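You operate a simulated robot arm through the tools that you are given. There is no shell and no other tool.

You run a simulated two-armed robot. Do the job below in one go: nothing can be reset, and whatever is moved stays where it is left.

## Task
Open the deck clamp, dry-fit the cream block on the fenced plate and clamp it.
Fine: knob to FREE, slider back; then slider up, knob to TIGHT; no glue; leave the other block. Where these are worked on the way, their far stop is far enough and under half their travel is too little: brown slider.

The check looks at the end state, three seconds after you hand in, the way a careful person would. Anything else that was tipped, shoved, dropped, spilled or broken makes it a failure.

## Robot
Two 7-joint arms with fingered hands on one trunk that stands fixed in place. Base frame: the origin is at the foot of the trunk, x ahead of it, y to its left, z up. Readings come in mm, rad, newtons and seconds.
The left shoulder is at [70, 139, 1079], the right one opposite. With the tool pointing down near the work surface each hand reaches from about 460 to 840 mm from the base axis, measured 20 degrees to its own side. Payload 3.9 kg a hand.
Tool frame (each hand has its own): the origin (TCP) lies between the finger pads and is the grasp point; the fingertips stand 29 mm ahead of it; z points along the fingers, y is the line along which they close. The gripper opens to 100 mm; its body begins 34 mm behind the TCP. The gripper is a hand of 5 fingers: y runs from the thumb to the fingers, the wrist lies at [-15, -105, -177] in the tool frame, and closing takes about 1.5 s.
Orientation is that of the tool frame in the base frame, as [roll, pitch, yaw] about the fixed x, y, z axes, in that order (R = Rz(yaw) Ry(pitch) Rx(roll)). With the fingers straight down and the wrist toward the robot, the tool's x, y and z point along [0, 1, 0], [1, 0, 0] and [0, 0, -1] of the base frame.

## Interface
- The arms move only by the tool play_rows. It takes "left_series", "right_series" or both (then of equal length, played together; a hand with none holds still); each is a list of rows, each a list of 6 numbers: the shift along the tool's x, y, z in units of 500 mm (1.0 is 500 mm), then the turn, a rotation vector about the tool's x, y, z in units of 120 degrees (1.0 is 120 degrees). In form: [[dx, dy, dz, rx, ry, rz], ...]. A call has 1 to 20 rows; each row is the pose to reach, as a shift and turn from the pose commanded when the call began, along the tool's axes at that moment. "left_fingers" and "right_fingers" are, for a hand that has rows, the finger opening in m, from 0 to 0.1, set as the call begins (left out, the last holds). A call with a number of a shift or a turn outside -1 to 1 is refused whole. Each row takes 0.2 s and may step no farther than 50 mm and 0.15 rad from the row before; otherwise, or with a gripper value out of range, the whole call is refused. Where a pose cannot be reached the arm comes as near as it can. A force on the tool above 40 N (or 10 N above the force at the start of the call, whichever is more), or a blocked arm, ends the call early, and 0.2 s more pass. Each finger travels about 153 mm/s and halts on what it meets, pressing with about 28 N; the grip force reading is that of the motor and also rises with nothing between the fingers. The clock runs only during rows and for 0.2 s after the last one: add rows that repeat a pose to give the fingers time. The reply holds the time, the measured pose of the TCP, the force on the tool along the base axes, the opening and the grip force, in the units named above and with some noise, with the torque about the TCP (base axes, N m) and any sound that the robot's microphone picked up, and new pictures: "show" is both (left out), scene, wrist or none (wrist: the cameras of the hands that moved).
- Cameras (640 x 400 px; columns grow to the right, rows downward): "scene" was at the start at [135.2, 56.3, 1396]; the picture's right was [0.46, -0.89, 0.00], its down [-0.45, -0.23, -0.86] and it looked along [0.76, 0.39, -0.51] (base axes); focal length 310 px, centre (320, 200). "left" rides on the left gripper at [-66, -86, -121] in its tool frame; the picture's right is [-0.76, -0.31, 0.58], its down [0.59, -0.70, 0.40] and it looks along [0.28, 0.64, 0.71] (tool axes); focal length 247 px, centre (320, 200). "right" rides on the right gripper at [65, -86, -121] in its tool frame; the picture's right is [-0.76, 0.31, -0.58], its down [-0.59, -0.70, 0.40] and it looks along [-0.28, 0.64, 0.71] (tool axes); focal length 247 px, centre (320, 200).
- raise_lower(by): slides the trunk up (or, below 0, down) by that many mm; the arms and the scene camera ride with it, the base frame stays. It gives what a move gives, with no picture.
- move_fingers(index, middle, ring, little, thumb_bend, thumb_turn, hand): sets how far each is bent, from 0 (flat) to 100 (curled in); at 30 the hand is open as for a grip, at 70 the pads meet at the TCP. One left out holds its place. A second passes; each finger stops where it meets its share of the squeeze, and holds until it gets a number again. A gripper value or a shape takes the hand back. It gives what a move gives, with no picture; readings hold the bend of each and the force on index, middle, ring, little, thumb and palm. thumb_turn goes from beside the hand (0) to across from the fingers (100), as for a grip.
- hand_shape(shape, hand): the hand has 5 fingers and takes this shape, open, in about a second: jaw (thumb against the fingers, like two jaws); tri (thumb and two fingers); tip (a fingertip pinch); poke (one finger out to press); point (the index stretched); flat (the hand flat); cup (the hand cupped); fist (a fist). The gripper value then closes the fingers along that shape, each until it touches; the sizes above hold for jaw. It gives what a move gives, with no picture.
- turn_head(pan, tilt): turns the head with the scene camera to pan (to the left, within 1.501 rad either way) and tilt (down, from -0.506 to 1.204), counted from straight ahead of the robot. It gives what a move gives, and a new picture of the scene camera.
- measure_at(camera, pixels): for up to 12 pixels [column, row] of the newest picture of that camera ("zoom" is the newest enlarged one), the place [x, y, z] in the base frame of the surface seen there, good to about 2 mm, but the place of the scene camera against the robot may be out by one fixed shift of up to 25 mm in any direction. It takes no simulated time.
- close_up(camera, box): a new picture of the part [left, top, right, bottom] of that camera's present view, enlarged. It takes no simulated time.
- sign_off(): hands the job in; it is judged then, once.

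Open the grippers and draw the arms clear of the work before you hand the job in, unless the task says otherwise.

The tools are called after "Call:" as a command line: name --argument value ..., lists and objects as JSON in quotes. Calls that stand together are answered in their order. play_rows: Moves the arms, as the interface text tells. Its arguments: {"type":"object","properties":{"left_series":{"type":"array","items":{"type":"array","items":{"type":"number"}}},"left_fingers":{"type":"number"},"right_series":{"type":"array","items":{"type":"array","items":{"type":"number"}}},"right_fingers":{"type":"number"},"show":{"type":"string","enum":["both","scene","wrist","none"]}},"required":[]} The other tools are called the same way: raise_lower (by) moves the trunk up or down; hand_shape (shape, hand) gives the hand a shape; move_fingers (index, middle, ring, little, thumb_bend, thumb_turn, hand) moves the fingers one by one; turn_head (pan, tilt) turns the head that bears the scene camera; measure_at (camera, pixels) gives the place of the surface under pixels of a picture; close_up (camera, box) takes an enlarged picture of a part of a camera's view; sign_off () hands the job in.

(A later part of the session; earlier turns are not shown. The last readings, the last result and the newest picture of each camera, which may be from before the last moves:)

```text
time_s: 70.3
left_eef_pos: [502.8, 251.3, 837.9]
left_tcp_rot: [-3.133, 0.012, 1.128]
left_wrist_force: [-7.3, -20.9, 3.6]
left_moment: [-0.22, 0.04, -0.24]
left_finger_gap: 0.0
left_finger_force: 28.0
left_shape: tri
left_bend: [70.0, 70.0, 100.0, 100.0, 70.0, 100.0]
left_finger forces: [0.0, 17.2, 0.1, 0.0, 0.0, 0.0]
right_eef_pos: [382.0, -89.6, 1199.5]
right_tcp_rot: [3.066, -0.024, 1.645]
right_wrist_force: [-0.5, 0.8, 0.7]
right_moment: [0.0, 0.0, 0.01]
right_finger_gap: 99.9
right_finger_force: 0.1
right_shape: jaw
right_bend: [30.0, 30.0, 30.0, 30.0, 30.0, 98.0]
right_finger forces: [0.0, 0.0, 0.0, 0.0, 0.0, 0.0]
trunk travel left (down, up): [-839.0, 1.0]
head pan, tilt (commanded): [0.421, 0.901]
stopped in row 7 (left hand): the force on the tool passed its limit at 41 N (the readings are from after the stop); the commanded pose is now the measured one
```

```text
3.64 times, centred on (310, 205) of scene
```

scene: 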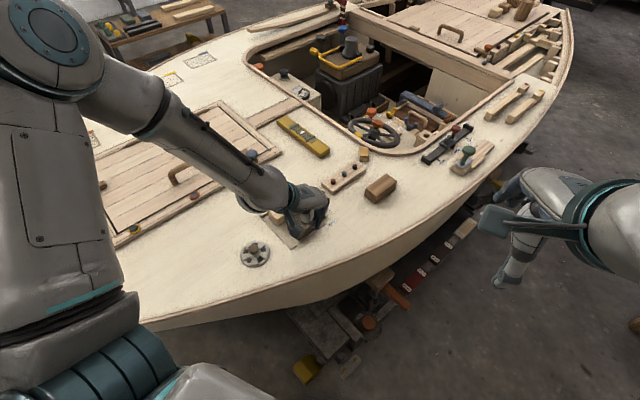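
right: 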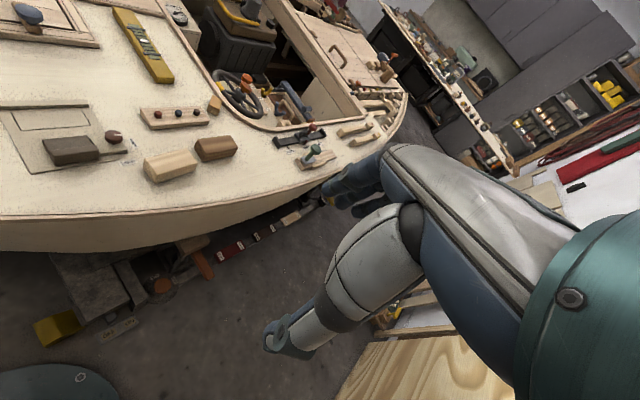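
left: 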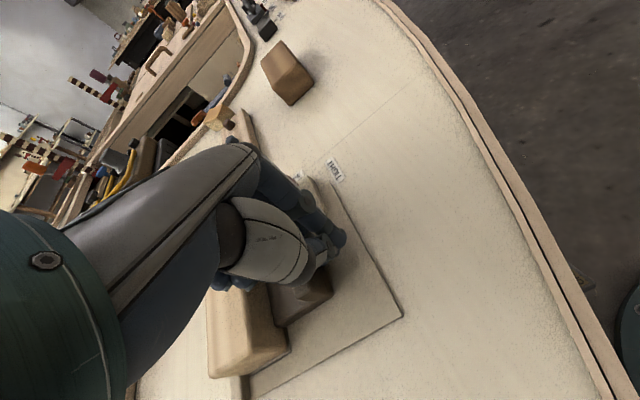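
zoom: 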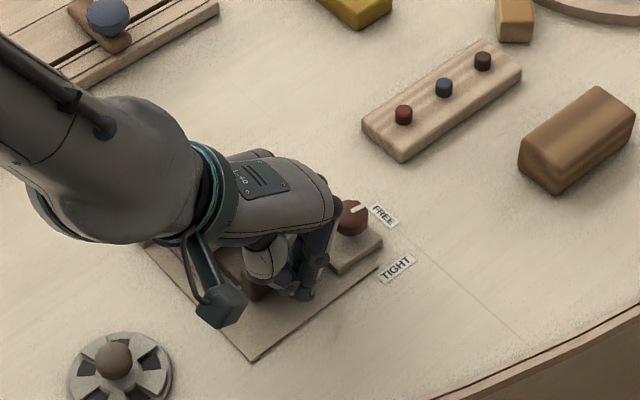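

Firm stop at 41 N: the block is home against the fence. I back off 10 mm and lift clear to inspect.

Call:
play_rows --left_series '[[-0.01, 0, 0, 0, 0, 0], [-0.024, 0, 0, 0, 0, 0], [-0.024, 0, -0.04, 0, 0, 0], [-0.024, 0, -0.1, 0, 0, 0], [-0.024, 0, -0.18, 0, 0, 0], [-0.024, -0.06, -0.26, 0, 0, 0], [-0.024, -0.12, -0.28, 0, 0, 0], [-0.024, -0.12, -0.28, 0, 0, 0]]' --show "both"

Call:
close_up --camera "left" --box '[280, 150, 480, 350]'

Call:
close_up --camera "right" --box '[0, 60, 140, 160]'

Call:
close_up --camera "scene" --box '[240, 150, 380, 260]'

```text
time_s: 72.1
left_eef_pos: [451.4, 270.5, 976.3]
left_tcp_rot: [-3.129, 0.007, 1.134]
left_wrist_force: [-0.7, 0.0, -0.3]
left_moment: [0.02, 0.02, 0.03]
left_finger_gap: 0.1
left_finger_force: 28.1
left_shape: tri
left_bend: [70.0, 70.0, 100.0, 100.0, 70.0, 100.0]
left_finger forces: [0.0, 0.0, 0.0, 0.1, 0.0, 0.1]
right_eef_pos: [383.0, -88.0, 1198.0]
right_tcp_rot: [3.068, -0.024, 1.642]
right_wrist_force: [0.1, 0.2, 0.3]
right_moment: [0.01, 0.02, 0.0]
right_finger_gap: 100.0
right_finger_force: 0.1
right_shape: jaw
right_bend: [30.0, 30.0, 30.0, 30.0, 30.0, 98.0]
right_finger forces: [0.0, 0.1, 0.0, 0.1, 0.0, 0.0]
trunk travel left (down, up): [-839.0, 1.0]
head pan, tilt (commanded): [0.421, 0.901]
```

scene: 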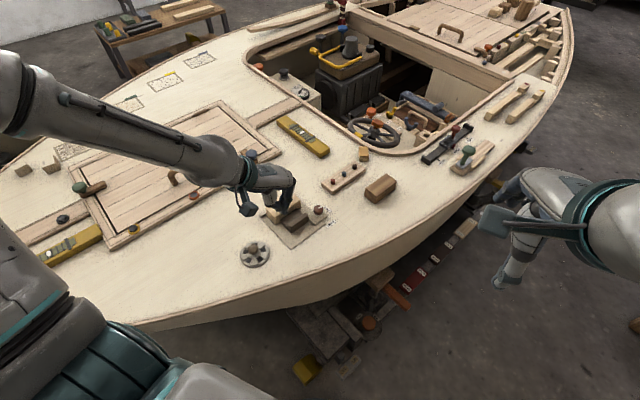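
left: 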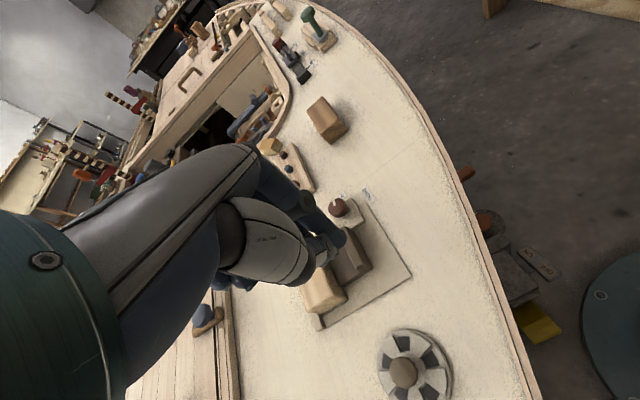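

```text
2.00 times, centred on (380, 250) of left
```

zoom: 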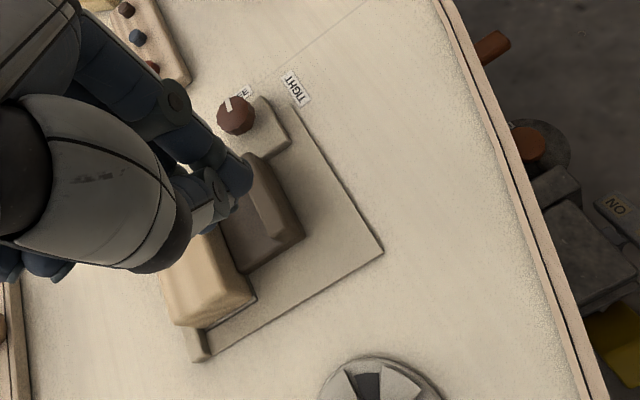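

```text
4.00 times, centred on (70, 110) of right
```

zoom: 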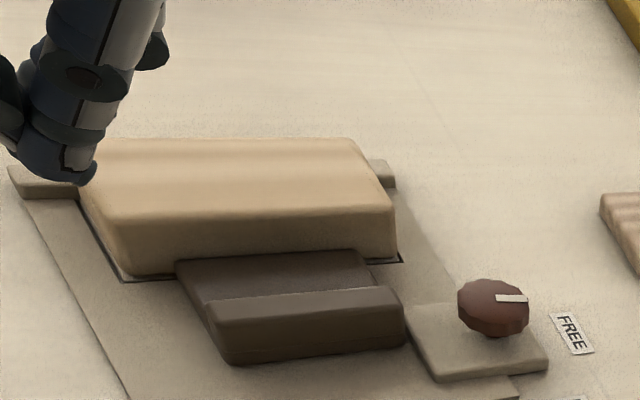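

```text
3.64 times, centred on (310, 205) of scene
```

zoom: 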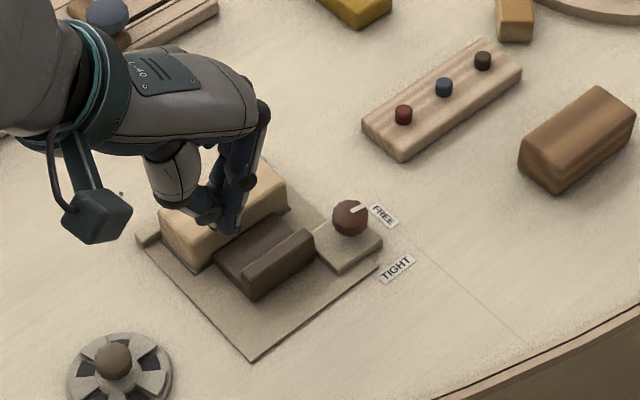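

The block is snug inside the outline with the slider against it. Now for the knob: I'll turn it clockwise in two short strokes (yaw 116°→66°) to stay in the comfortable range. First I move above it at yaw 116°, fingers 50 mm open.

Call:
play_rows --left_series '[[0.004, 0.03, 0.004, -0.001, 0, -0.053], [0.008, 0.06, 0.008, -0.0015, 0.001, -0.106], [0.012, 0.09, 0.012, -0.002, 0.001, -0.159], [0.016, 0.12, 0.016, -0.003, 0.0015, -0.2125], [0.02, 0.151, 0.02, -0.004, 0.002, -0.266], [0.024, 0.181, 0.024, -0.0045, 0.0025, -0.319], [0.028, 0.211, 0.028, -0.005, 0.003, -0.372], [0.032, 0.241, 0.032, -0.006, 0.003, -0.425], [0.032, 0.241, 0.032, -0.006, 0.003, -0.425], [0.032, 0.241, 0.032, -0.006, 0.003, -0.425]]' --left_fingers 0.05 --show "both"

```text
time_s: 74.3
left_eef_pos: [564.4, 236.4, 958.9]
left_tcp_rot: [3.14, -0.002, 2.023]
left_wrist_force: [0.0, -0.9, 0.3]
left_moment: [0.01, -0.03, 0.01]
left_finger_gap: 49.7
left_finger_force: 0.2
left_shape: tri
left_bend: [40.0, 43.0, 99.0, 100.0, 36.0, 100.0]
left_finger forces: [0.0, 0.0, 0.0, 0.0, 0.0, 0.0]
right_eef_pos: [382.5, -86.8, 1200.1]
right_tcp_rot: [3.067, -0.024, 1.643]
right_wrist_force: [-1.1, -0.1, 0.1]
right_moment: [0.0, 0.0, 0.0]
right_finger_gap: 100.0
right_finger_force: 0.0
right_shape: jaw
right_bend: [30.0, 30.0, 30.0, 30.0, 30.0, 98.0]
right_finger forces: [0.0, 0.0, 0.0, 0.0, 0.0, 0.0]
trunk travel left (down, up): [-839.0, 1.0]
head pan, tilt (commanded): [0.421, 0.901]
```

scene: 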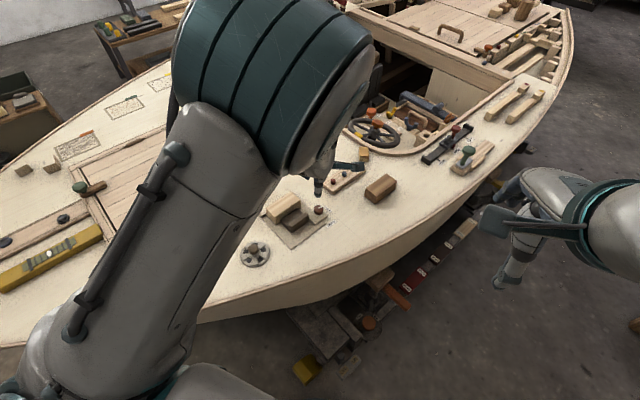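
left: 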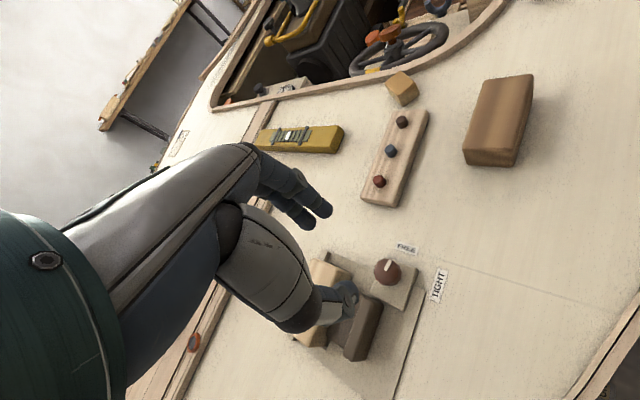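

Reached, but with the elbow flipped up because of the raised trunk. To keep the elbow at the left through the turn, I rotate back to yaw 75° at z≈1000 and then lower the trunk to its old height.

Call:
play_rows --left_series '[[-0.001, 0.001, -0.02, 0, 0, 0.04], [-0.002, 0.001, -0.04, 0, 0, 0.08], [-0.003, 0.002, -0.06, 0, 0, 0.12], [-0.004, 0.003, -0.08, 0, 0, 0.16], [-0.005, 0.003, -0.082, 0, 0, 0.2], [-0.006, 0.004, -0.082, 0, 0, 0.25], [-0.006, 0.004, -0.082, 0, 0, 0.3], [-0.006, 0.004, -0.082, 0, 0, 0.342], [-0.006, 0.004, -0.082, 0, 0, 0.342], [-0.006, 0.004, -0.082, 0, 0, 0.342]]' --show "scene"

```text
time_s: 76.5
left_eef_pos: [566.9, 232.6, 1001.0]
left_tcp_rot: [3.14, -0.004, 1.305]
left_wrist_force: [-0.4, -0.1, 0.1]
left_moment: [0.03, -0.01, -0.01]
left_finger_gap: 49.9
left_finger_force: 0.0
left_shape: tri
left_bend: [40.0, 43.0, 99.0, 100.0, 36.0, 100.0]
left_finger forces: [0.0, 0.0, 0.0, 0.0, 0.1, 0.1]
right_eef_pos: [382.4, -87.3, 1198.8]
right_tcp_rot: [3.065, -0.023, 1.644]
right_wrist_force: [0.0, -0.2, 0.0]
right_moment: [0.02, -0.01, 0.0]
right_finger_gap: 99.9
right_finger_force: 0.1
right_shape: jaw
right_bend: [30.0, 30.0, 30.0, 30.0, 30.0, 98.0]
right_finger forces: [0.0, 0.1, 0.0, 0.1, 0.1, 0.1]
trunk travel left (down, up): [-839.0, 1.0]
head pan, tilt (commanded): [0.421, 0.901]
```

scene: 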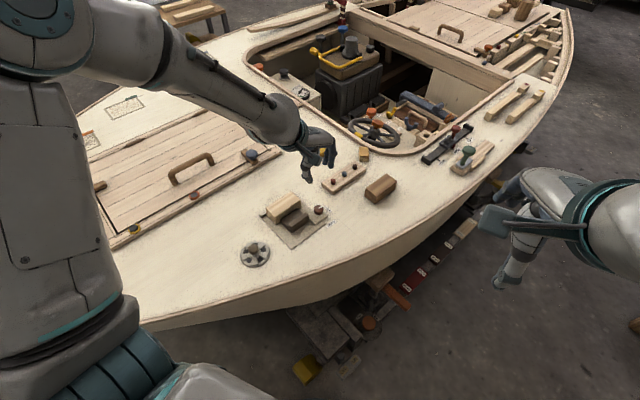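

Elbow is at the left again. I lower the trunk by 110 mm (left hand to z≈891, right hand to ≈1089, both clear).

Call:
raise_lower --by -110

```text
time_s: 77.9
left_eef_pos: [566.4, 233.2, 891.1]
left_tcp_rot: [-3.14, -0.002, 1.306]
left_wrist_force: [-0.6, 0.3, 0.7]
left_moment: [0.01, -0.02, -0.03]
left_finger_gap: 49.9
left_finger_force: 0.1
left_shape: tri
left_bend: [40.0, 43.0, 99.0, 100.0, 36.0, 100.0]
left_finger forces: [0.1, 0.1, 0.0, 0.0, 0.0, 0.1]
right_eef_pos: [382.0, -86.3, 1088.5]
right_tcp_rot: [3.068, -0.024, 1.641]
right_wrist_force: [-0.8, -0.4, 0.2]
right_moment: [0.02, -0.01, 0.0]
right_finger_gap: 99.8
right_finger_force: 0.1
right_shape: jaw
right_bend: [30.0, 30.0, 30.0, 30.0, 30.0, 98.0]
right_finger forces: [0.0, 0.1, 0.0, 0.0, 0.0, 0.0]
trunk travel left (down, up): [-729.0, 111.0]
head pan, tilt (commanded): [0.421, 0.901]
```

Now I rotate to yaw ≈112° at this height and check the elbow.

Call:
play_rows --left_series '[[0, 0, 0, 0, 0, -0.052], [0, 0, 0, 0, 0, -0.103], [0, 0, 0, 0, 0, -0.155], [0, 0, 0, 0, 0, -0.207], [0, 0, 0, 0, 0, -0.258], [0, 0, 0, 0, 0, -0.31], [0, 0, 0, 0, 0, -0.31]]' --show "both"

Call:
close_up --camera "left" --box '[260, 180, 440, 350]'

```text
time_s: 79.5
left_eef_pos: [567.1, 232.3, 891.2]
left_tcp_rot: [3.139, -0.002, 1.956]
left_wrist_force: [-0.9, -0.7, 1.1]
left_moment: [-0.02, -0.01, 0.04]
left_finger_gap: 49.6
left_finger_force: 0.0
left_shape: tri
left_bend: [40.0, 43.0, 99.0, 100.0, 36.0, 100.0]
left_finger forces: [0.0, 0.0, 0.0, 0.0, 0.1, 0.0]
right_eef_pos: [382.2, -86.8, 1089.6]
right_tcp_rot: [3.065, -0.022, 1.641]
right_wrist_force: [0.5, -0.1, 0.0]
right_moment: [0.0, 0.01, 0.01]
right_finger_gap: 99.9
right_finger_force: 0.0
right_shape: jaw
right_bend: [30.0, 30.0, 30.0, 30.0, 30.0, 98.0]
right_finger forces: [0.1, 0.0, 0.0, 0.0, 0.0, 0.0]
trunk travel left (down, up): [-729.0, 111.0]
head pan, tilt (commanded): [0.421, 0.901]
```

scene: 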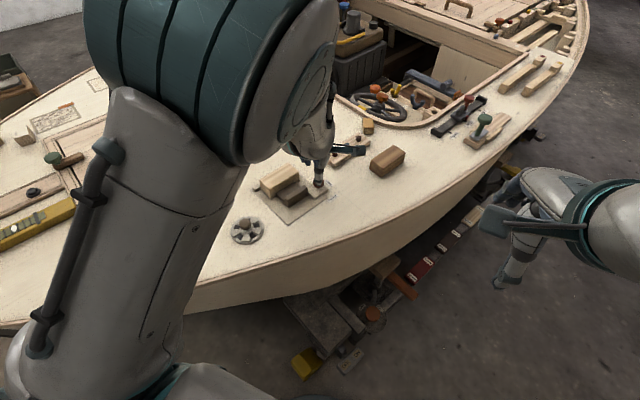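
left: 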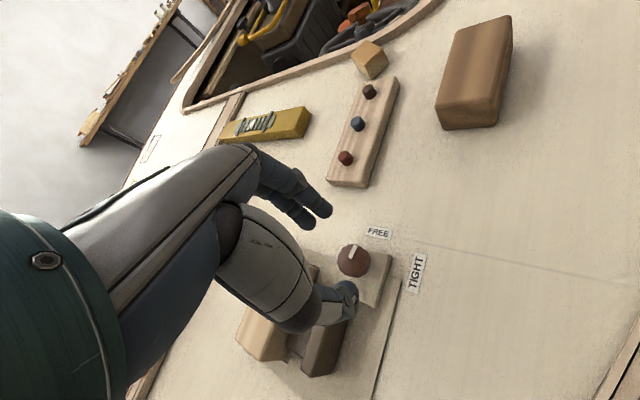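

```text
2.35 times, centred on (350, 265) of left
```

zoom: 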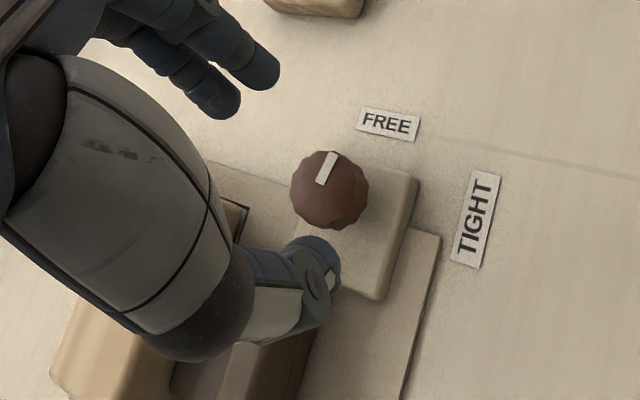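

The arm holds its place smoothly through yaw 75–112°. The mark points to FREE; I descend over the knob to z≈841.

Call:
play_rows --left_series '[[0.002, 0.001, 0.03, 0, 0, 0], [0.002, 0.001, 0.06, 0, 0, 0], [0.002, 0.001, 0.085, 0, 0, 0], [0.002, 0.001, 0.1, 0, 0, 0], [0.002, 0.001, 0.1, 0, 0, 0]]' --show "wrist"

Call:
close_up --camera "left" --box '[240, 160, 420, 320]'

Call:
close_up --camera "right" --box '[0, 20, 160, 140]'

```text
time_s: 80.7
left_eef_pos: [568.5, 233.1, 841.3]
left_tcp_rot: [3.139, -0.004, 1.955]
left_wrist_force: [-0.1, 0.1, 0.7]
left_moment: [0.0, -0.02, -0.02]
left_finger_gap: 49.5
left_finger_force: 0.1
left_shape: tri
left_bend: [40.0, 43.0, 99.0, 100.0, 36.0, 100.0]
left_finger forces: [0.0, 0.1, 0.0, 0.1, 0.0, 0.0]
right_eef_pos: [381.6, -86.9, 1089.5]
right_tcp_rot: [3.068, -0.024, 1.642]
right_wrist_force: [0.4, -0.3, 0.2]
right_moment: [0.01, 0.0, 0.02]
right_finger_gap: 99.7
right_finger_force: 0.1
right_shape: jaw
right_bend: [30.0, 30.0, 30.0, 30.0, 30.0, 98.0]
right_finger forces: [0.0, 0.0, 0.0, 0.0, 0.1, 0.0]
trunk travel left (down, up): [-729.0, 111.0]
head pan, tilt (commanded): [0.421, 0.901]
```

left: 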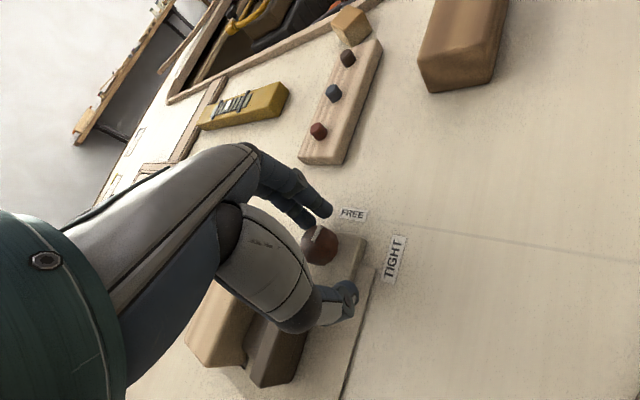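

```text
2.50 times, centred on (330, 240) of left
```

zoom: 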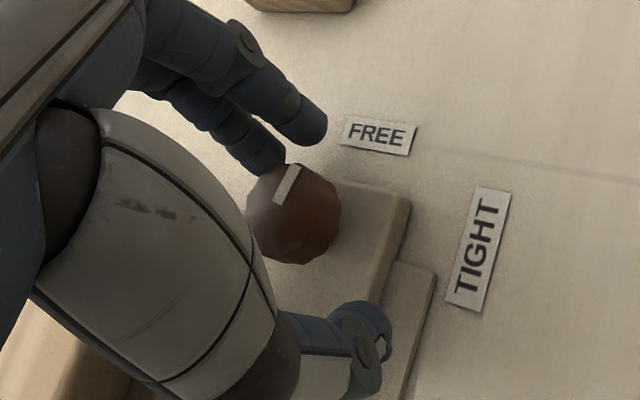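

```text
3.33 times, centred on (80, 80) of right
```

zoom: 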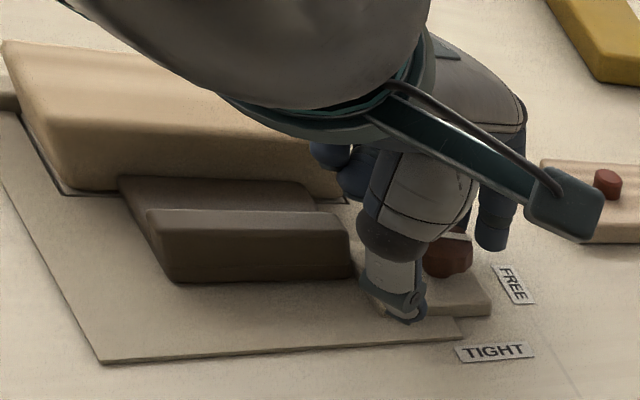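

Thumb and fingers straddle the knob. I close on it.

Call:
play_rows --left_series '[[0, 0, 0, 0, 0, 0], [0, 0, 0, 0, 0, 0], [0, 0, 0, 0, 0, 0], [0, 0, 0, 0, 0, 0], [0, 0, 0, 0, 0, 0]]' --left_fingers 0.005 --show "wrist"

Call:
close_up --camera "left" --box '[240, 160, 420, 320]'

```text
time_s: 81.9
left_eef_pos: [568.2, 234.0, 840.1]
left_tcp_rot: [3.139, -0.003, 1.955]
left_wrist_force: [2.6, 0.1, -0.6]
left_moment: [0.02, -0.02, -0.04]
left_finger_gap: 18.8
left_finger_force: 27.8
left_shape: tri
left_bend: [63.0, 58.0, 100.0, 100.0, 73.0, 100.0]
left_finger forces: [12.2, 16.2, 0.1, 0.0, 25.8, 0.0]
right_eef_pos: [382.6, -87.6, 1088.8]
right_tcp_rot: [3.067, -0.023, 1.641]
right_wrist_force: [-0.3, -0.1, -0.1]
right_moment: [0.02, 0.02, -0.02]
right_finger_gap: 99.9
right_finger_force: 0.0
right_shape: jaw
right_bend: [30.0, 30.0, 30.0, 30.0, 30.0, 98.0]
right_finger forces: [0.0, 0.1, 0.0, 0.0, 0.0, 0.0]
trunk travel left (down, up): [-729.0, 111.0]
head pan, tilt (commanded): [0.421, 0.901]
```

left: 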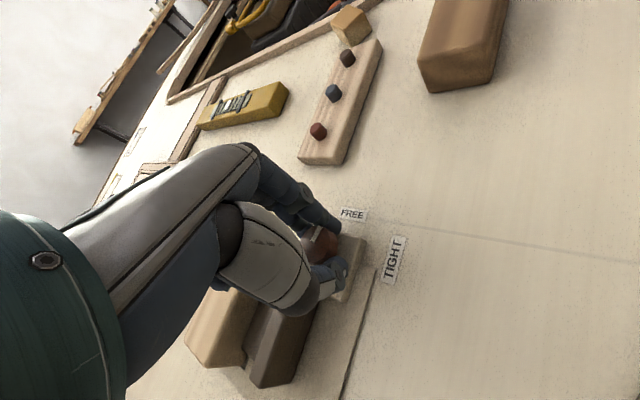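

```text
2.50 times, centred on (330, 240) of left
```

zoom: 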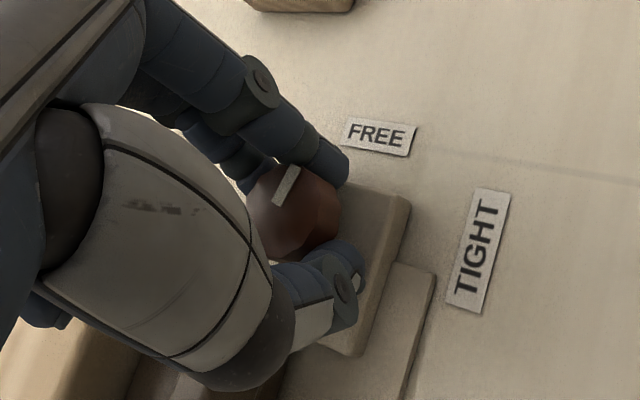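

Gripped (thumb 26 N). I turn clockwise about 50° (tool +z rotation).

Call:
play_rows --left_series '[[0, 0, 0, 0, 0, 0.06], [0, 0, 0, 0, 0, 0.12], [0, 0, 0, 0, 0, 0.18], [0, 0, 0, 0, 0, 0.24], [0, 0, 0, 0, 0, 0.3], [0, 0, 0, 0, 0, 0.36], [0, 0, 0, 0, 0, 0.415]]' --show "wrist"

Call:
close_up --camera "left" --box '[240, 160, 420, 320]'

Call:
close_up --camera "right" --box '[0, 20, 160, 140]'

```text
time_s: 83.5
left_eef_pos: [567.5, 236.0, 840.4]
left_tcp_rot: [-3.141, -0.004, 1.085]
left_wrist_force: [3.5, 3.4, -3.0]
left_moment: [0.35, 0.26, 0.48]
left_finger_gap: 17.6
left_finger_force: 28.2
left_shape: tri
left_bend: [63.0, 60.0, 100.0, 100.0, 74.0, 97.0]
left_finger forces: [12.3, 15.6, 0.0, 0.1, 40.1, 0.0]
right_eef_pos: [382.4, -85.7, 1089.4]
right_tcp_rot: [3.067, -0.022, 1.644]
right_wrist_force: [0.5, -0.2, -0.7]
right_moment: [-0.02, -0.04, 0.0]
right_finger_gap: 99.8
right_finger_force: 0.1
right_shape: jaw
right_bend: [30.0, 30.0, 30.0, 30.0, 30.0, 98.0]
right_finger forces: [0.1, 0.0, 0.1, 0.0, 0.1, 0.1]
trunk travel left (down, up): [-729.0, 111.0]
head pan, tilt (commanded): [0.421, 0.901]
```

left: 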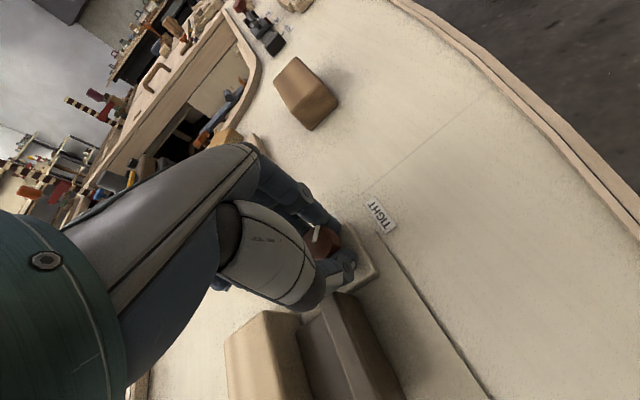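

```text
2.50 times, centred on (330, 240) of left
```

zoom: 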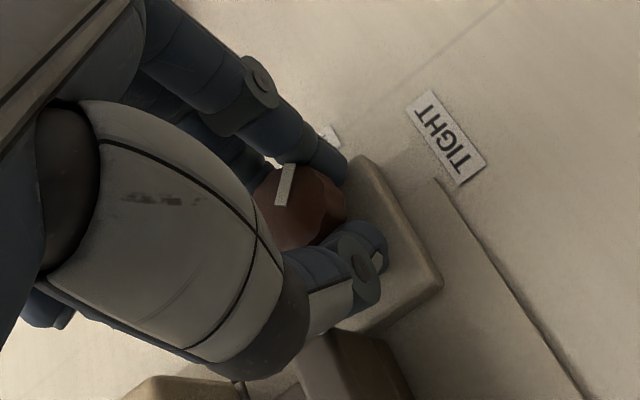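

```text
3.33 times, centred on (80, 80) of right
```

zoom: 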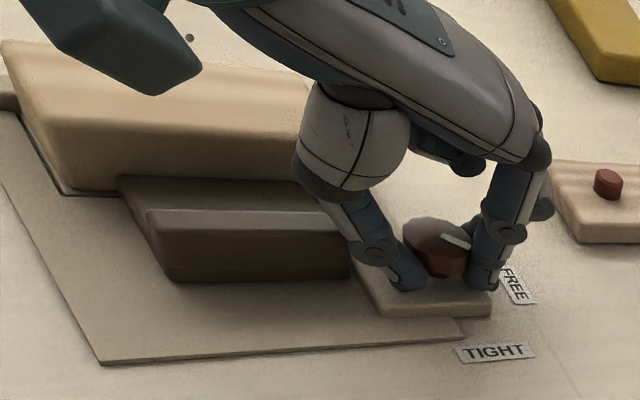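

The knob turned roughly 42–50° with rising resistance. I open just enough (32 mm, to spare the slider end), lift 45 mm, turn back to yaw ≈114° for a second stroke.

Call:
play_rows --left_series '[[0, 0, 0, 0, 0, 0], [0, 0, 0, 0, 0, 0], [0, 0, 0, 0, 0, 0], [0, 0, -0.03, 0, 0, 0], [0, 0, -0.06, 0, 0, 0], [0, 0, -0.09, 0, 0, 0], [0, 0, -0.09, 0, 0, -0.06], [0, 0, -0.09, 0, 0, -0.12], [0, 0, -0.09, 0, 0, -0.18], [0, 0, -0.09, 0, 0, -0.24], [0, 0, -0.09, 0, 0, -0.3], [0, 0, -0.09, 0, 0, -0.36], [0, 0, -0.09, 0, 0, -0.42], [0, 0, -0.09, 0, 0, -0.43], [0, 0, -0.09, 0, 0, -0.43]]' --left_fingers 0.032 --show "wrist"

Call:
close_up --camera "left" --box '[260, 180, 440, 350]'

Call:
close_up --camera "right" --box '[0, 20, 160, 140]'

```text
time_s: 86.7
left_eef_pos: [566.7, 233.5, 884.4]
left_tcp_rot: [3.139, -0.003, 1.988]
left_wrist_force: [-0.1, -0.4, -0.4]
left_moment: [0.01, 0.0, 0.0]
left_finger_gap: 31.8
left_finger_force: 0.0
left_shape: tri
left_bend: [75.0, 51.0, 99.0, 100.0, 45.0, 100.0]
left_finger forces: [0.0, 0.1, 0.0, 0.0, 0.1, 0.0]
right_eef_pos: [382.2, -86.8, 1090.2]
right_tcp_rot: [3.067, -0.025, 1.642]
right_wrist_force: [0.6, 0.5, 0.1]
right_moment: [-0.03, 0.02, -0.02]
right_finger_gap: 100.0
right_finger_force: 0.1
right_shape: jaw
right_bend: [30.0, 30.0, 30.0, 30.0, 30.0, 98.0]
right_finger forces: [0.0, 0.0, 0.1, 0.1, 0.0, 0.0]
trunk travel left (down, up): [-729.0, 111.0]
head pan, tilt (commanded): [0.421, 0.901]
```

left: 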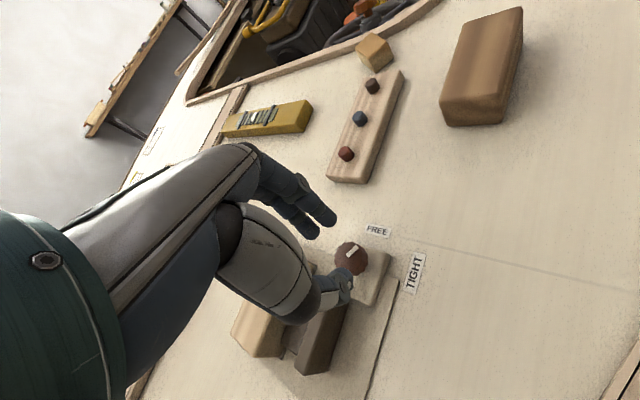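

```text
2.35 times, centred on (350, 265) of left
```

zoom: 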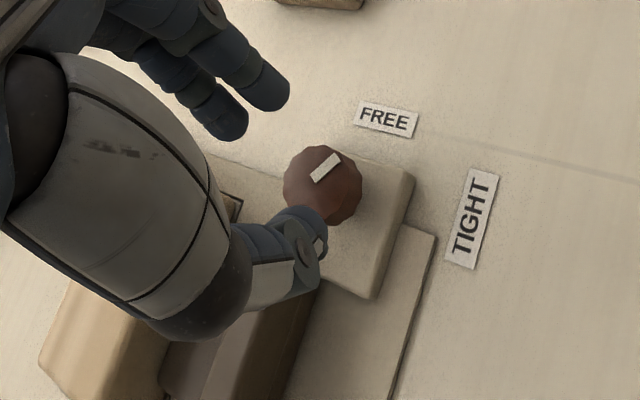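

```text
3.33 times, centred on (80, 80) of right
```

zoom: 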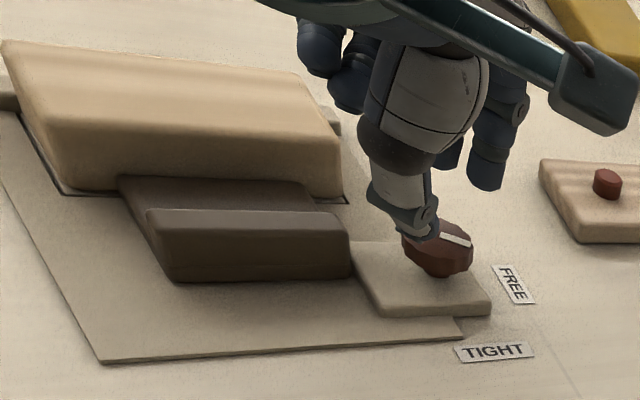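

The mark has turned about 40° toward TIGHT; about 50° remain. I open to 50 mm, go down again at yaw 114° and grip.

Call:
play_rows --left_series '[[0, 0, 0, 0, 0, 0], [0, 0, 0, 0, 0, 0], [0.001, 0.001, 0.03, 0, 0, 0], [0.001, 0.001, 0.06, 0, 0, 0], [0.001, 0.001, 0.088, 0, 0, 0], [0.001, 0.001, 0.088, 0, 0, 0]]' --left_fingers 0.05 --show "none"

Call:
play_rows --left_series '[[0, 0, 0, 0, 0, 0], [0, 0, 0, 0, 0, 0], [0, 0, 0, 0, 0, 0], [0, 0, 0, 0, 0, 0], [0, 0, 0, 0, 0, 0]]' --left_fingers 0.0 --show "wrist"

Call:
close_up --camera "left" --box '[240, 160, 420, 320]'

```text
time_s: 88.1
left_eef_pos: [566.5, 234.8, 841.7]
left_tcp_rot: [3.137, -0.005, 1.988]
left_wrist_force: [0.3, 0.6, 0.1]
left_moment: [0.03, 0.01, 0.0]
left_finger_gap: 49.8
left_finger_force: 0.1
left_shape: tri
left_bend: [40.0, 43.0, 99.0, 100.0, 36.0, 100.0]
left_finger forces: [0.0, 0.0, 0.0, 0.1, 0.1, 0.1]
right_eef_pos: [381.2, -86.7, 1088.4]
right_tcp_rot: [3.067, -0.026, 1.642]
right_wrist_force: [0.8, 0.1, 0.8]
right_moment: [0.03, 0.04, -0.03]
right_finger_gap: 99.8
right_finger_force: 0.0
right_shape: jaw
right_bend: [30.0, 30.0, 30.0, 30.0, 30.0, 98.0]
right_finger forces: [0.1, 0.1, 0.0, 0.1, 0.0, 0.0]
trunk travel left (down, up): [-729.0, 111.0]
head pan, tilt (commanded): [0.421, 0.901]
```

```text
time_s: 89.3
left_eef_pos: [566.6, 234.3, 841.3]
left_tcp_rot: [3.14, -0.004, 1.987]
left_wrist_force: [3.2, -0.9, -3.7]
left_moment: [0.01, -0.09, -0.04]
left_finger_gap: 20.8
left_finger_force: 28.1
left_shape: tri
left_bend: [61.0, 58.0, 100.0, 100.0, 74.0, 100.0]
left_finger forces: [12.7, 14.3, 0.0, 0.0, 23.4, 0.0]
right_eef_pos: [383.8, -86.9, 1087.6]
right_tcp_rot: [3.067, -0.025, 1.644]
right_wrist_force: [-0.1, -0.4, -1.0]
right_moment: [0.0, -0.02, -0.02]
right_finger_gap: 99.9
right_finger_force: 0.1
right_shape: jaw
right_bend: [30.0, 30.0, 30.0, 30.0, 30.0, 98.0]
right_finger forces: [0.0, 0.1, 0.1, 0.0, 0.0, 0.1]
trunk travel left (down, up): [-729.0, 111.0]
head pan, tilt (commanded): [0.421, 0.901]
```

left: 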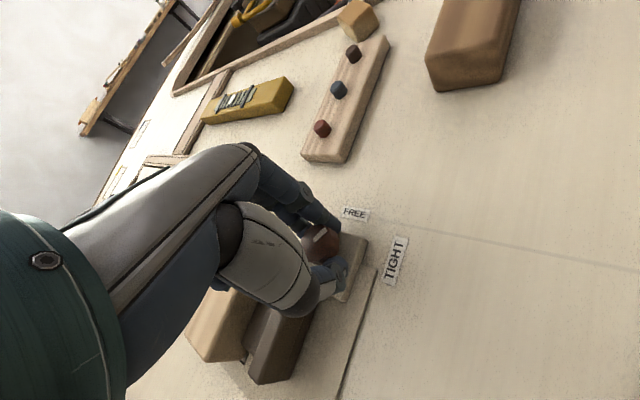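

```text
2.50 times, centred on (330, 240) of left
```

zoom: 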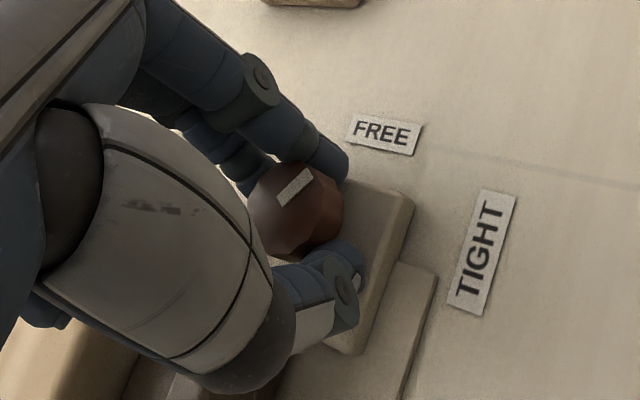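

Gripped again. I make the second clockwise stroke of about 52°.

Call:
play_rows --left_series '[[0, 0, 0, 0, 0, 0.055], [0, 0, 0, 0, 0, 0.11], [0, 0, 0, 0, 0, 0.165], [0, 0, 0, 0, 0, 0.22], [0, 0, 0, 0, 0, 0.275], [0, 0, 0, 0, 0, 0.33], [0, 0, 0, 0, 0, 0.385], [0, 0, 0, 0, 0, 0.43], [0, 0, 0, 0, 0, 0.43]]' --show "wrist"

Call:
close_up --camera "left" --box '[240, 160, 420, 320]'

Call:
close_up --camera "right" --box '[0, 20, 160, 140]'

```text
time_s: 91.3
left_eef_pos: [568.8, 237.3, 840.4]
left_tcp_rot: [-3.141, -0.003, 1.085]
left_wrist_force: [5.0, 4.7, -2.1]
left_moment: [0.45, 0.27, 0.44]
left_finger_gap: 18.8
left_finger_force: 28.2
left_shape: tri
left_bend: [62.0, 60.0, 100.0, 100.0, 75.0, 97.0]
left_finger forces: [11.9, 17.3, 0.0, 0.0, 38.4, 0.0]
right_eef_pos: [383.2, -86.8, 1088.3]
right_tcp_rot: [3.068, -0.025, 1.64]
right_wrist_force: [-0.2, -0.1, -0.4]
right_moment: [0.01, -0.01, 0.03]
right_finger_gap: 99.7
right_finger_force: 0.0
right_shape: jaw
right_bend: [30.0, 30.0, 30.0, 30.0, 30.0, 98.0]
right_finger forces: [0.0, 0.1, 0.0, 0.0, 0.1, 0.1]
trunk travel left (down, up): [-729.0, 111.0]
head pan, tilt (commanded): [0.421, 0.901]
```

left: 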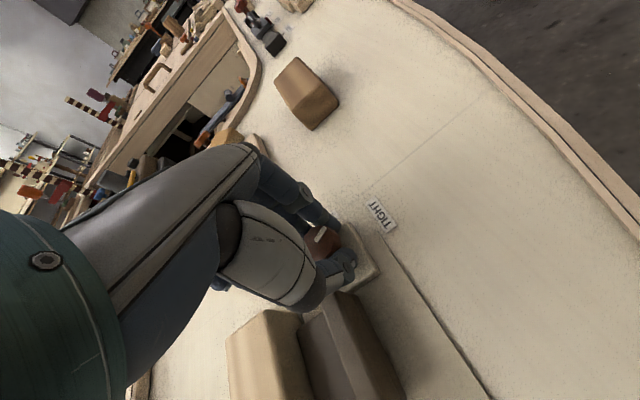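

```text
2.50 times, centred on (330, 240) of left
```

zoom: 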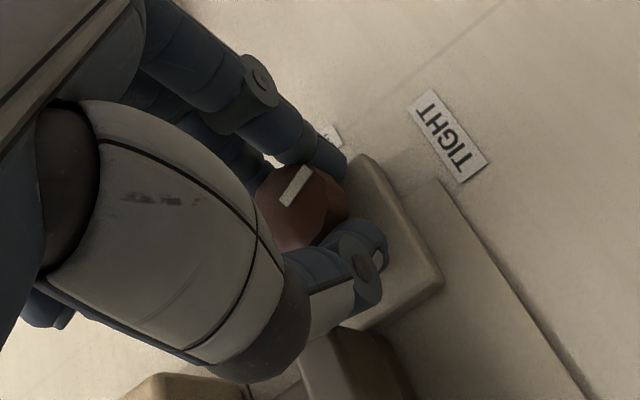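

```text
3.33 times, centred on (80, 80) of right
```

zoom: 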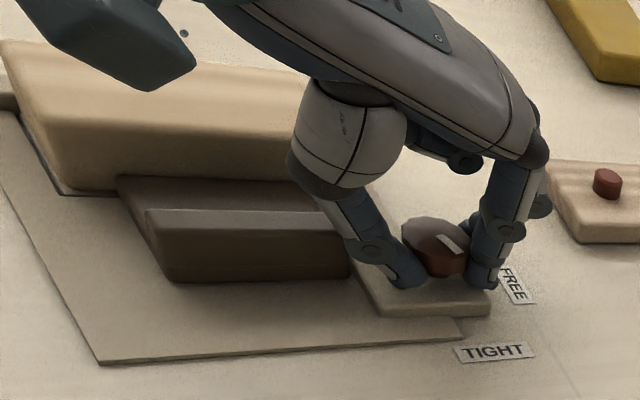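

Some slip again; the mark now points nearly to TIGHT. I release, lift, turn back and look.

Call:
play_rows --left_series '[[0, 0, 0, 0, 0, 0], [0, 0, 0, 0, 0, 0], [0, 0, 0, 0, 0, 0], [0, 0, -0.03, 0, 0, 0], [0, 0, -0.06, 0, 0, 0], [0, 0, -0.09, 0, 0, 0], [0, 0, -0.09, 0, 0, -0.06], [0, 0, -0.09, 0, 0, -0.12], [0, 0, -0.09, 0, 0, -0.18], [0, 0, -0.09, 0, 0, -0.24], [0, 0, -0.09, 0, 0, -0.3], [0, 0, -0.09, 0, 0, -0.36], [0, 0, -0.09, 0, 0, -0.42], [0, 0, -0.09, 0, 0, -0.43], [0, 0, -0.09, 0, 0, -0.43]]' --left_fingers 0.032 --show "wrist"

Call:
close_up --camera "left" --box '[260, 180, 440, 350]'

Call:
measure_at --camera "zoom" --pixels '[[315, 172], [340, 165], [330, 168], [305, 170], [350, 190], [345, 160], [480, 220], [385, 115], [390, 200], [300, 190]]'

Call:
close_up --camera "right" --box '[100, 60, 164, 108]'

```text
time_s: 94.5
left_eef_pos: [565.7, 235.0, 886.1]
left_tcp_rot: [3.138, -0.004, 1.988]
left_wrist_force: [-0.1, 0.9, -0.2]
left_moment: [0.0, 0.0, 0.0]
left_finger_gap: 31.8
left_finger_force: 0.1
left_shape: tri
left_bend: [75.0, 51.0, 99.0, 100.0, 45.0, 100.0]
left_finger forces: [0.0, 0.0, 0.0, 0.0, 0.0, 0.1]
right_eef_pos: [383.3, -87.7, 1089.7]
right_tcp_rot: [3.067, -0.025, 1.642]
right_wrist_force: [1.1, 1.1, -0.8]
right_moment: [-0.01, 0.03, 0.01]
right_finger_gap: 99.9
right_finger_force: 0.0
right_shape: jaw
right_bend: [30.0, 30.0, 30.0, 30.0, 30.0, 98.0]
right_finger forces: [0.0, 0.0, 0.0, 0.0, 0.1, 0.1]
trunk travel left (down, up): [-729.0, 111.0]
head pan, tilt (commanded): [0.421, 0.901]
```

left: 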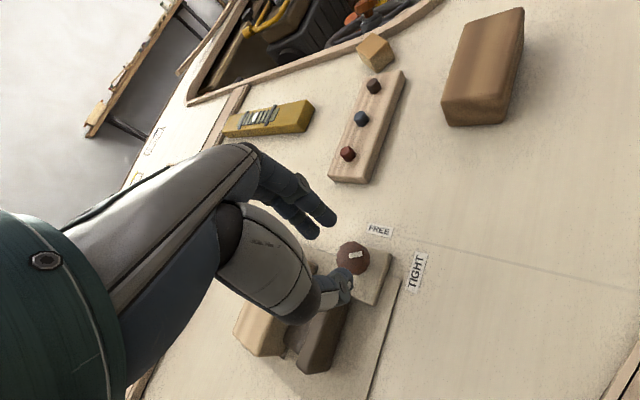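

```text
2.35 times, centred on (350, 265) of left
```

zoom: 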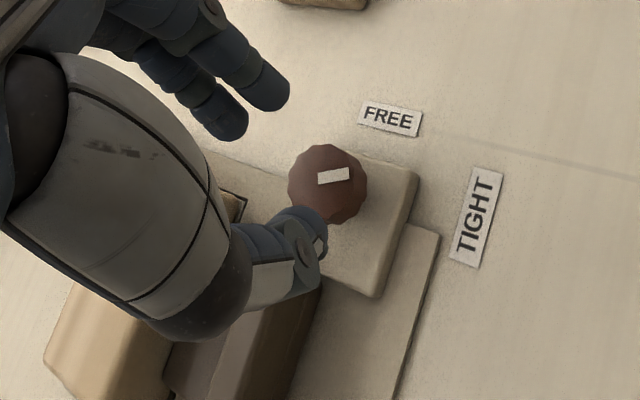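

```text
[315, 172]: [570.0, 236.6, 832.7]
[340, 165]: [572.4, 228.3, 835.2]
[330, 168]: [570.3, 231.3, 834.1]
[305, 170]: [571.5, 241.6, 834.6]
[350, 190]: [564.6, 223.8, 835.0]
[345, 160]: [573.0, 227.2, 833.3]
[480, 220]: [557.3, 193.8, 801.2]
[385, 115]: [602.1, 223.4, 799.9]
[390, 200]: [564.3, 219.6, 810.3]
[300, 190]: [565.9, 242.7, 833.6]
```

```text
8.33 times, centred on (132, 84) of right
```

zoom: 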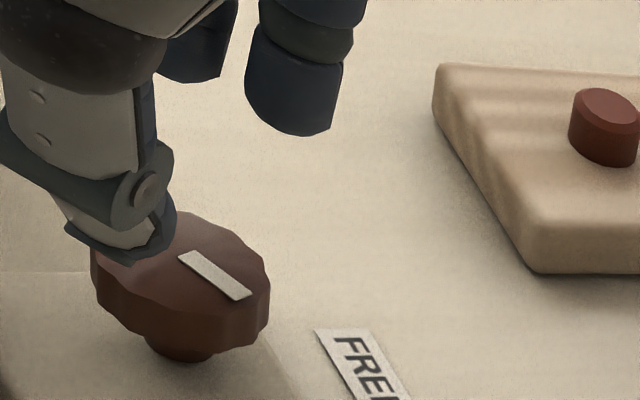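

The mark is about 24° short of TIGHT. I open, descend and grip for a third stroke.

Call:
play_rows --left_series '[[0, 0, 0, 0, 0, 0], [0, 0, 0, 0, 0, 0], [0.001, 0.003, 0.03, 0, 0, 0], [0.001, 0.003, 0.06, 0, 0, 0], [0.001, 0.003, 0.091, 0, 0, 0], [0.001, 0.003, 0.091, 0, 0, 0]]' --left_fingers 0.05 --show "none"

Call:
play_rows --left_series '[[0, 0, 0, 0, 0, 0], [0, 0, 0, 0, 0, 0], [0, 0, 0, 0, 0, 0], [0, 0, 0, 0, 0, 0], [0, 0, 0, 0, 0, 0]]' --left_fingers 0.0 --show "wrist"

Call:
close_up --camera "left" --box '[240, 160, 420, 320]'

```text
time_s: 95.9
left_eef_pos: [566.9, 234.9, 840.4]
left_tcp_rot: [3.138, -0.005, 1.986]
left_wrist_force: [0.2, -1.1, -0.3]
left_moment: [-0.04, 0.03, -0.03]
left_finger_gap: 49.8
left_finger_force: 0.1
left_shape: tri
left_bend: [40.0, 43.0, 99.0, 100.0, 36.0, 100.0]
left_finger forces: [0.0, 0.1, 0.0, 0.0, 0.0, 0.0]
right_eef_pos: [382.8, -86.8, 1088.9]
right_tcp_rot: [3.066, -0.024, 1.643]
right_wrist_force: [-0.6, -0.6, -0.5]
right_moment: [0.0, -0.02, 0.03]
right_finger_gap: 99.7
right_finger_force: 0.0
right_shape: jaw
right_bend: [30.0, 30.0, 30.0, 30.0, 30.0, 98.0]
right_finger forces: [0.0, 0.0, 0.1, 0.1, 0.0, 0.0]
trunk travel left (down, up): [-729.0, 111.0]
head pan, tilt (commanded): [0.421, 0.901]
```

```text
time_s: 97.1
left_eef_pos: [569.4, 232.8, 839.5]
left_tcp_rot: [3.139, -0.003, 1.986]
left_wrist_force: [8.5, -10.3, 2.1]
left_moment: [-0.02, -0.18, 0.13]
left_finger_gap: 19.2
left_finger_force: 27.7
left_shape: tri
left_bend: [67.0, 54.0, 100.0, 100.0, 73.0, 96.0]
left_finger forces: [16.9, 20.0, 0.0, 0.1, 22.1, 0.0]
right_eef_pos: [383.8, -88.1, 1088.5]
right_tcp_rot: [3.07, -0.027, 1.642]
right_wrist_force: [0.7, 0.1, 1.0]
right_moment: [0.03, 0.0, 0.0]
right_finger_gap: 100.1
right_finger_force: 0.0
right_shape: jaw
right_bend: [30.0, 30.0, 30.0, 30.0, 30.0, 98.0]
right_finger forces: [0.0, 0.0, 0.1, 0.0, 0.0, 0.0]
trunk travel left (down, up): [-729.0, 111.0]
head pan, tilt (commanded): [0.421, 0.901]
```

left: 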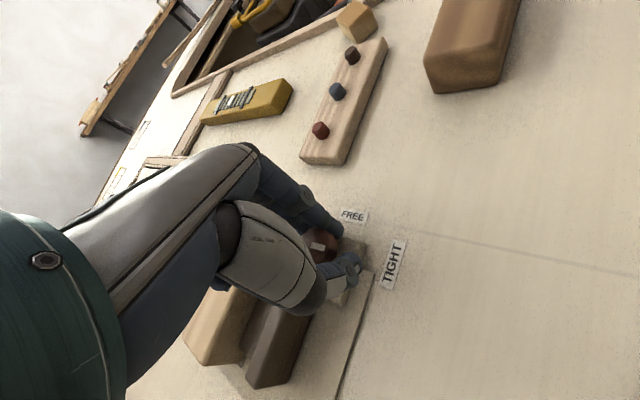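

```text
2.50 times, centred on (330, 240) of left
```

zoom: 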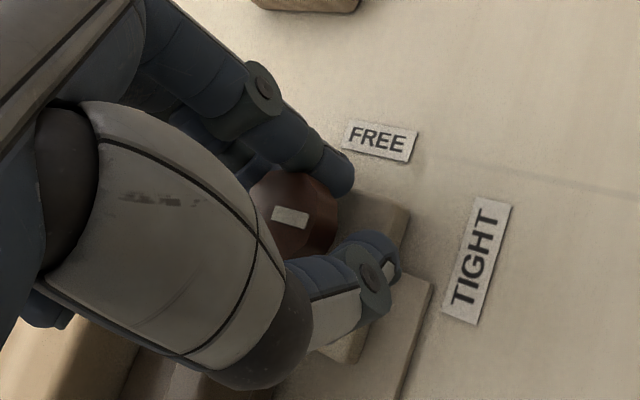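

Closing itself swung the mark nearly to TIGHT (now about +11° in the picture, TIGHT ≈ +14°). I turn clockwise another 30° against the stop.

Call:
play_rows --left_series '[[0, 0, 0, 0, 0, 0.05], [0, 0, 0, 0, 0, 0.1], [0, 0, 0, 0, 0, 0.15], [0, 0, 0, 0, 0, 0.2], [0, 0, 0, 0, 0, 0.25], [0, 0, 0, 0, 0, 0.25]]' --show "wrist"

Call:
close_up --camera "left" --box '[240, 160, 420, 320]'

Call:
close_up --camera "right" --box '[0, 20, 160, 140]'

```text
time_s: 98.5
left_eef_pos: [570.3, 238.9, 837.5]
left_tcp_rot: [3.138, -0.005, 1.465]
left_wrist_force: [14.9, 19.5, 0.4]
left_moment: [1.09, -0.56, 0.79]
left_finger_gap: 16.2
left_finger_force: 28.3
left_shape: tri
left_bend: [65.0, 59.0, 100.0, 100.0, 79.0, 91.0]
left_finger forces: [17.5, 44.9, 0.0, 0.0, 25.6, 0.0]
right_eef_pos: [385.1, -84.1, 1089.2]
right_tcp_rot: [3.069, -0.023, 1.645]
right_wrist_force: [0.0, -0.1, -1.1]
right_moment: [-0.02, 0.01, 0.0]
right_finger_gap: 99.9
right_finger_force: 0.1
right_shape: jaw
right_bend: [30.0, 30.0, 30.0, 30.0, 30.0, 98.0]
right_finger forces: [0.0, 0.0, 0.0, 0.0, 0.1, 0.0]
trunk travel left (down, up): [-729.0, 111.0]
head pan, tilt (commanded): [0.421, 0.901]
```

left: 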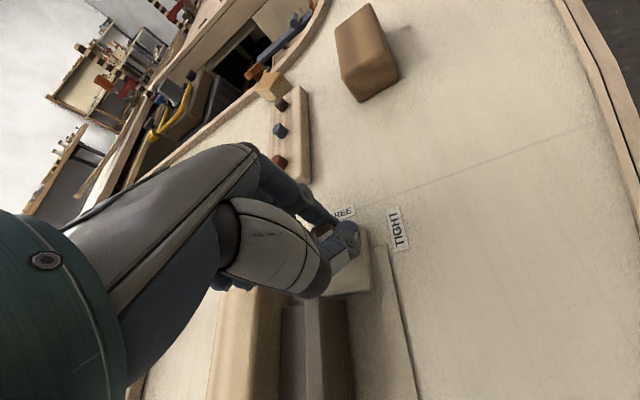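

```text
2.50 times, centred on (330, 240) of left
```

zoom: 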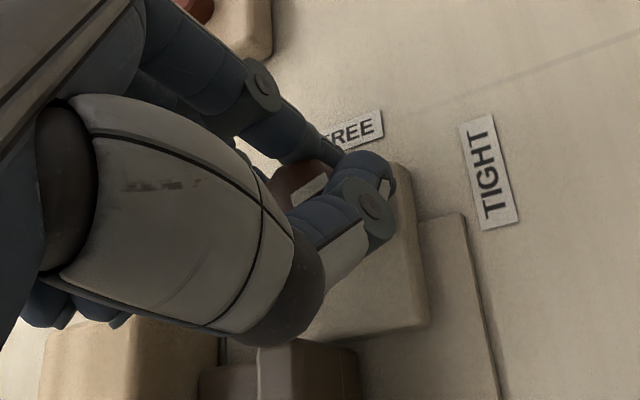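

```text
3.33 times, centred on (80, 80) of right
```

zoom: 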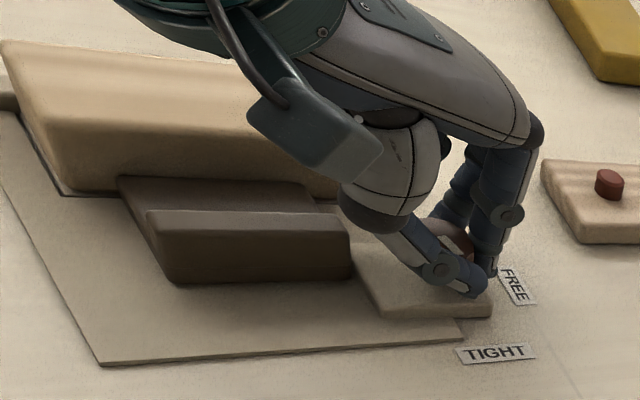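

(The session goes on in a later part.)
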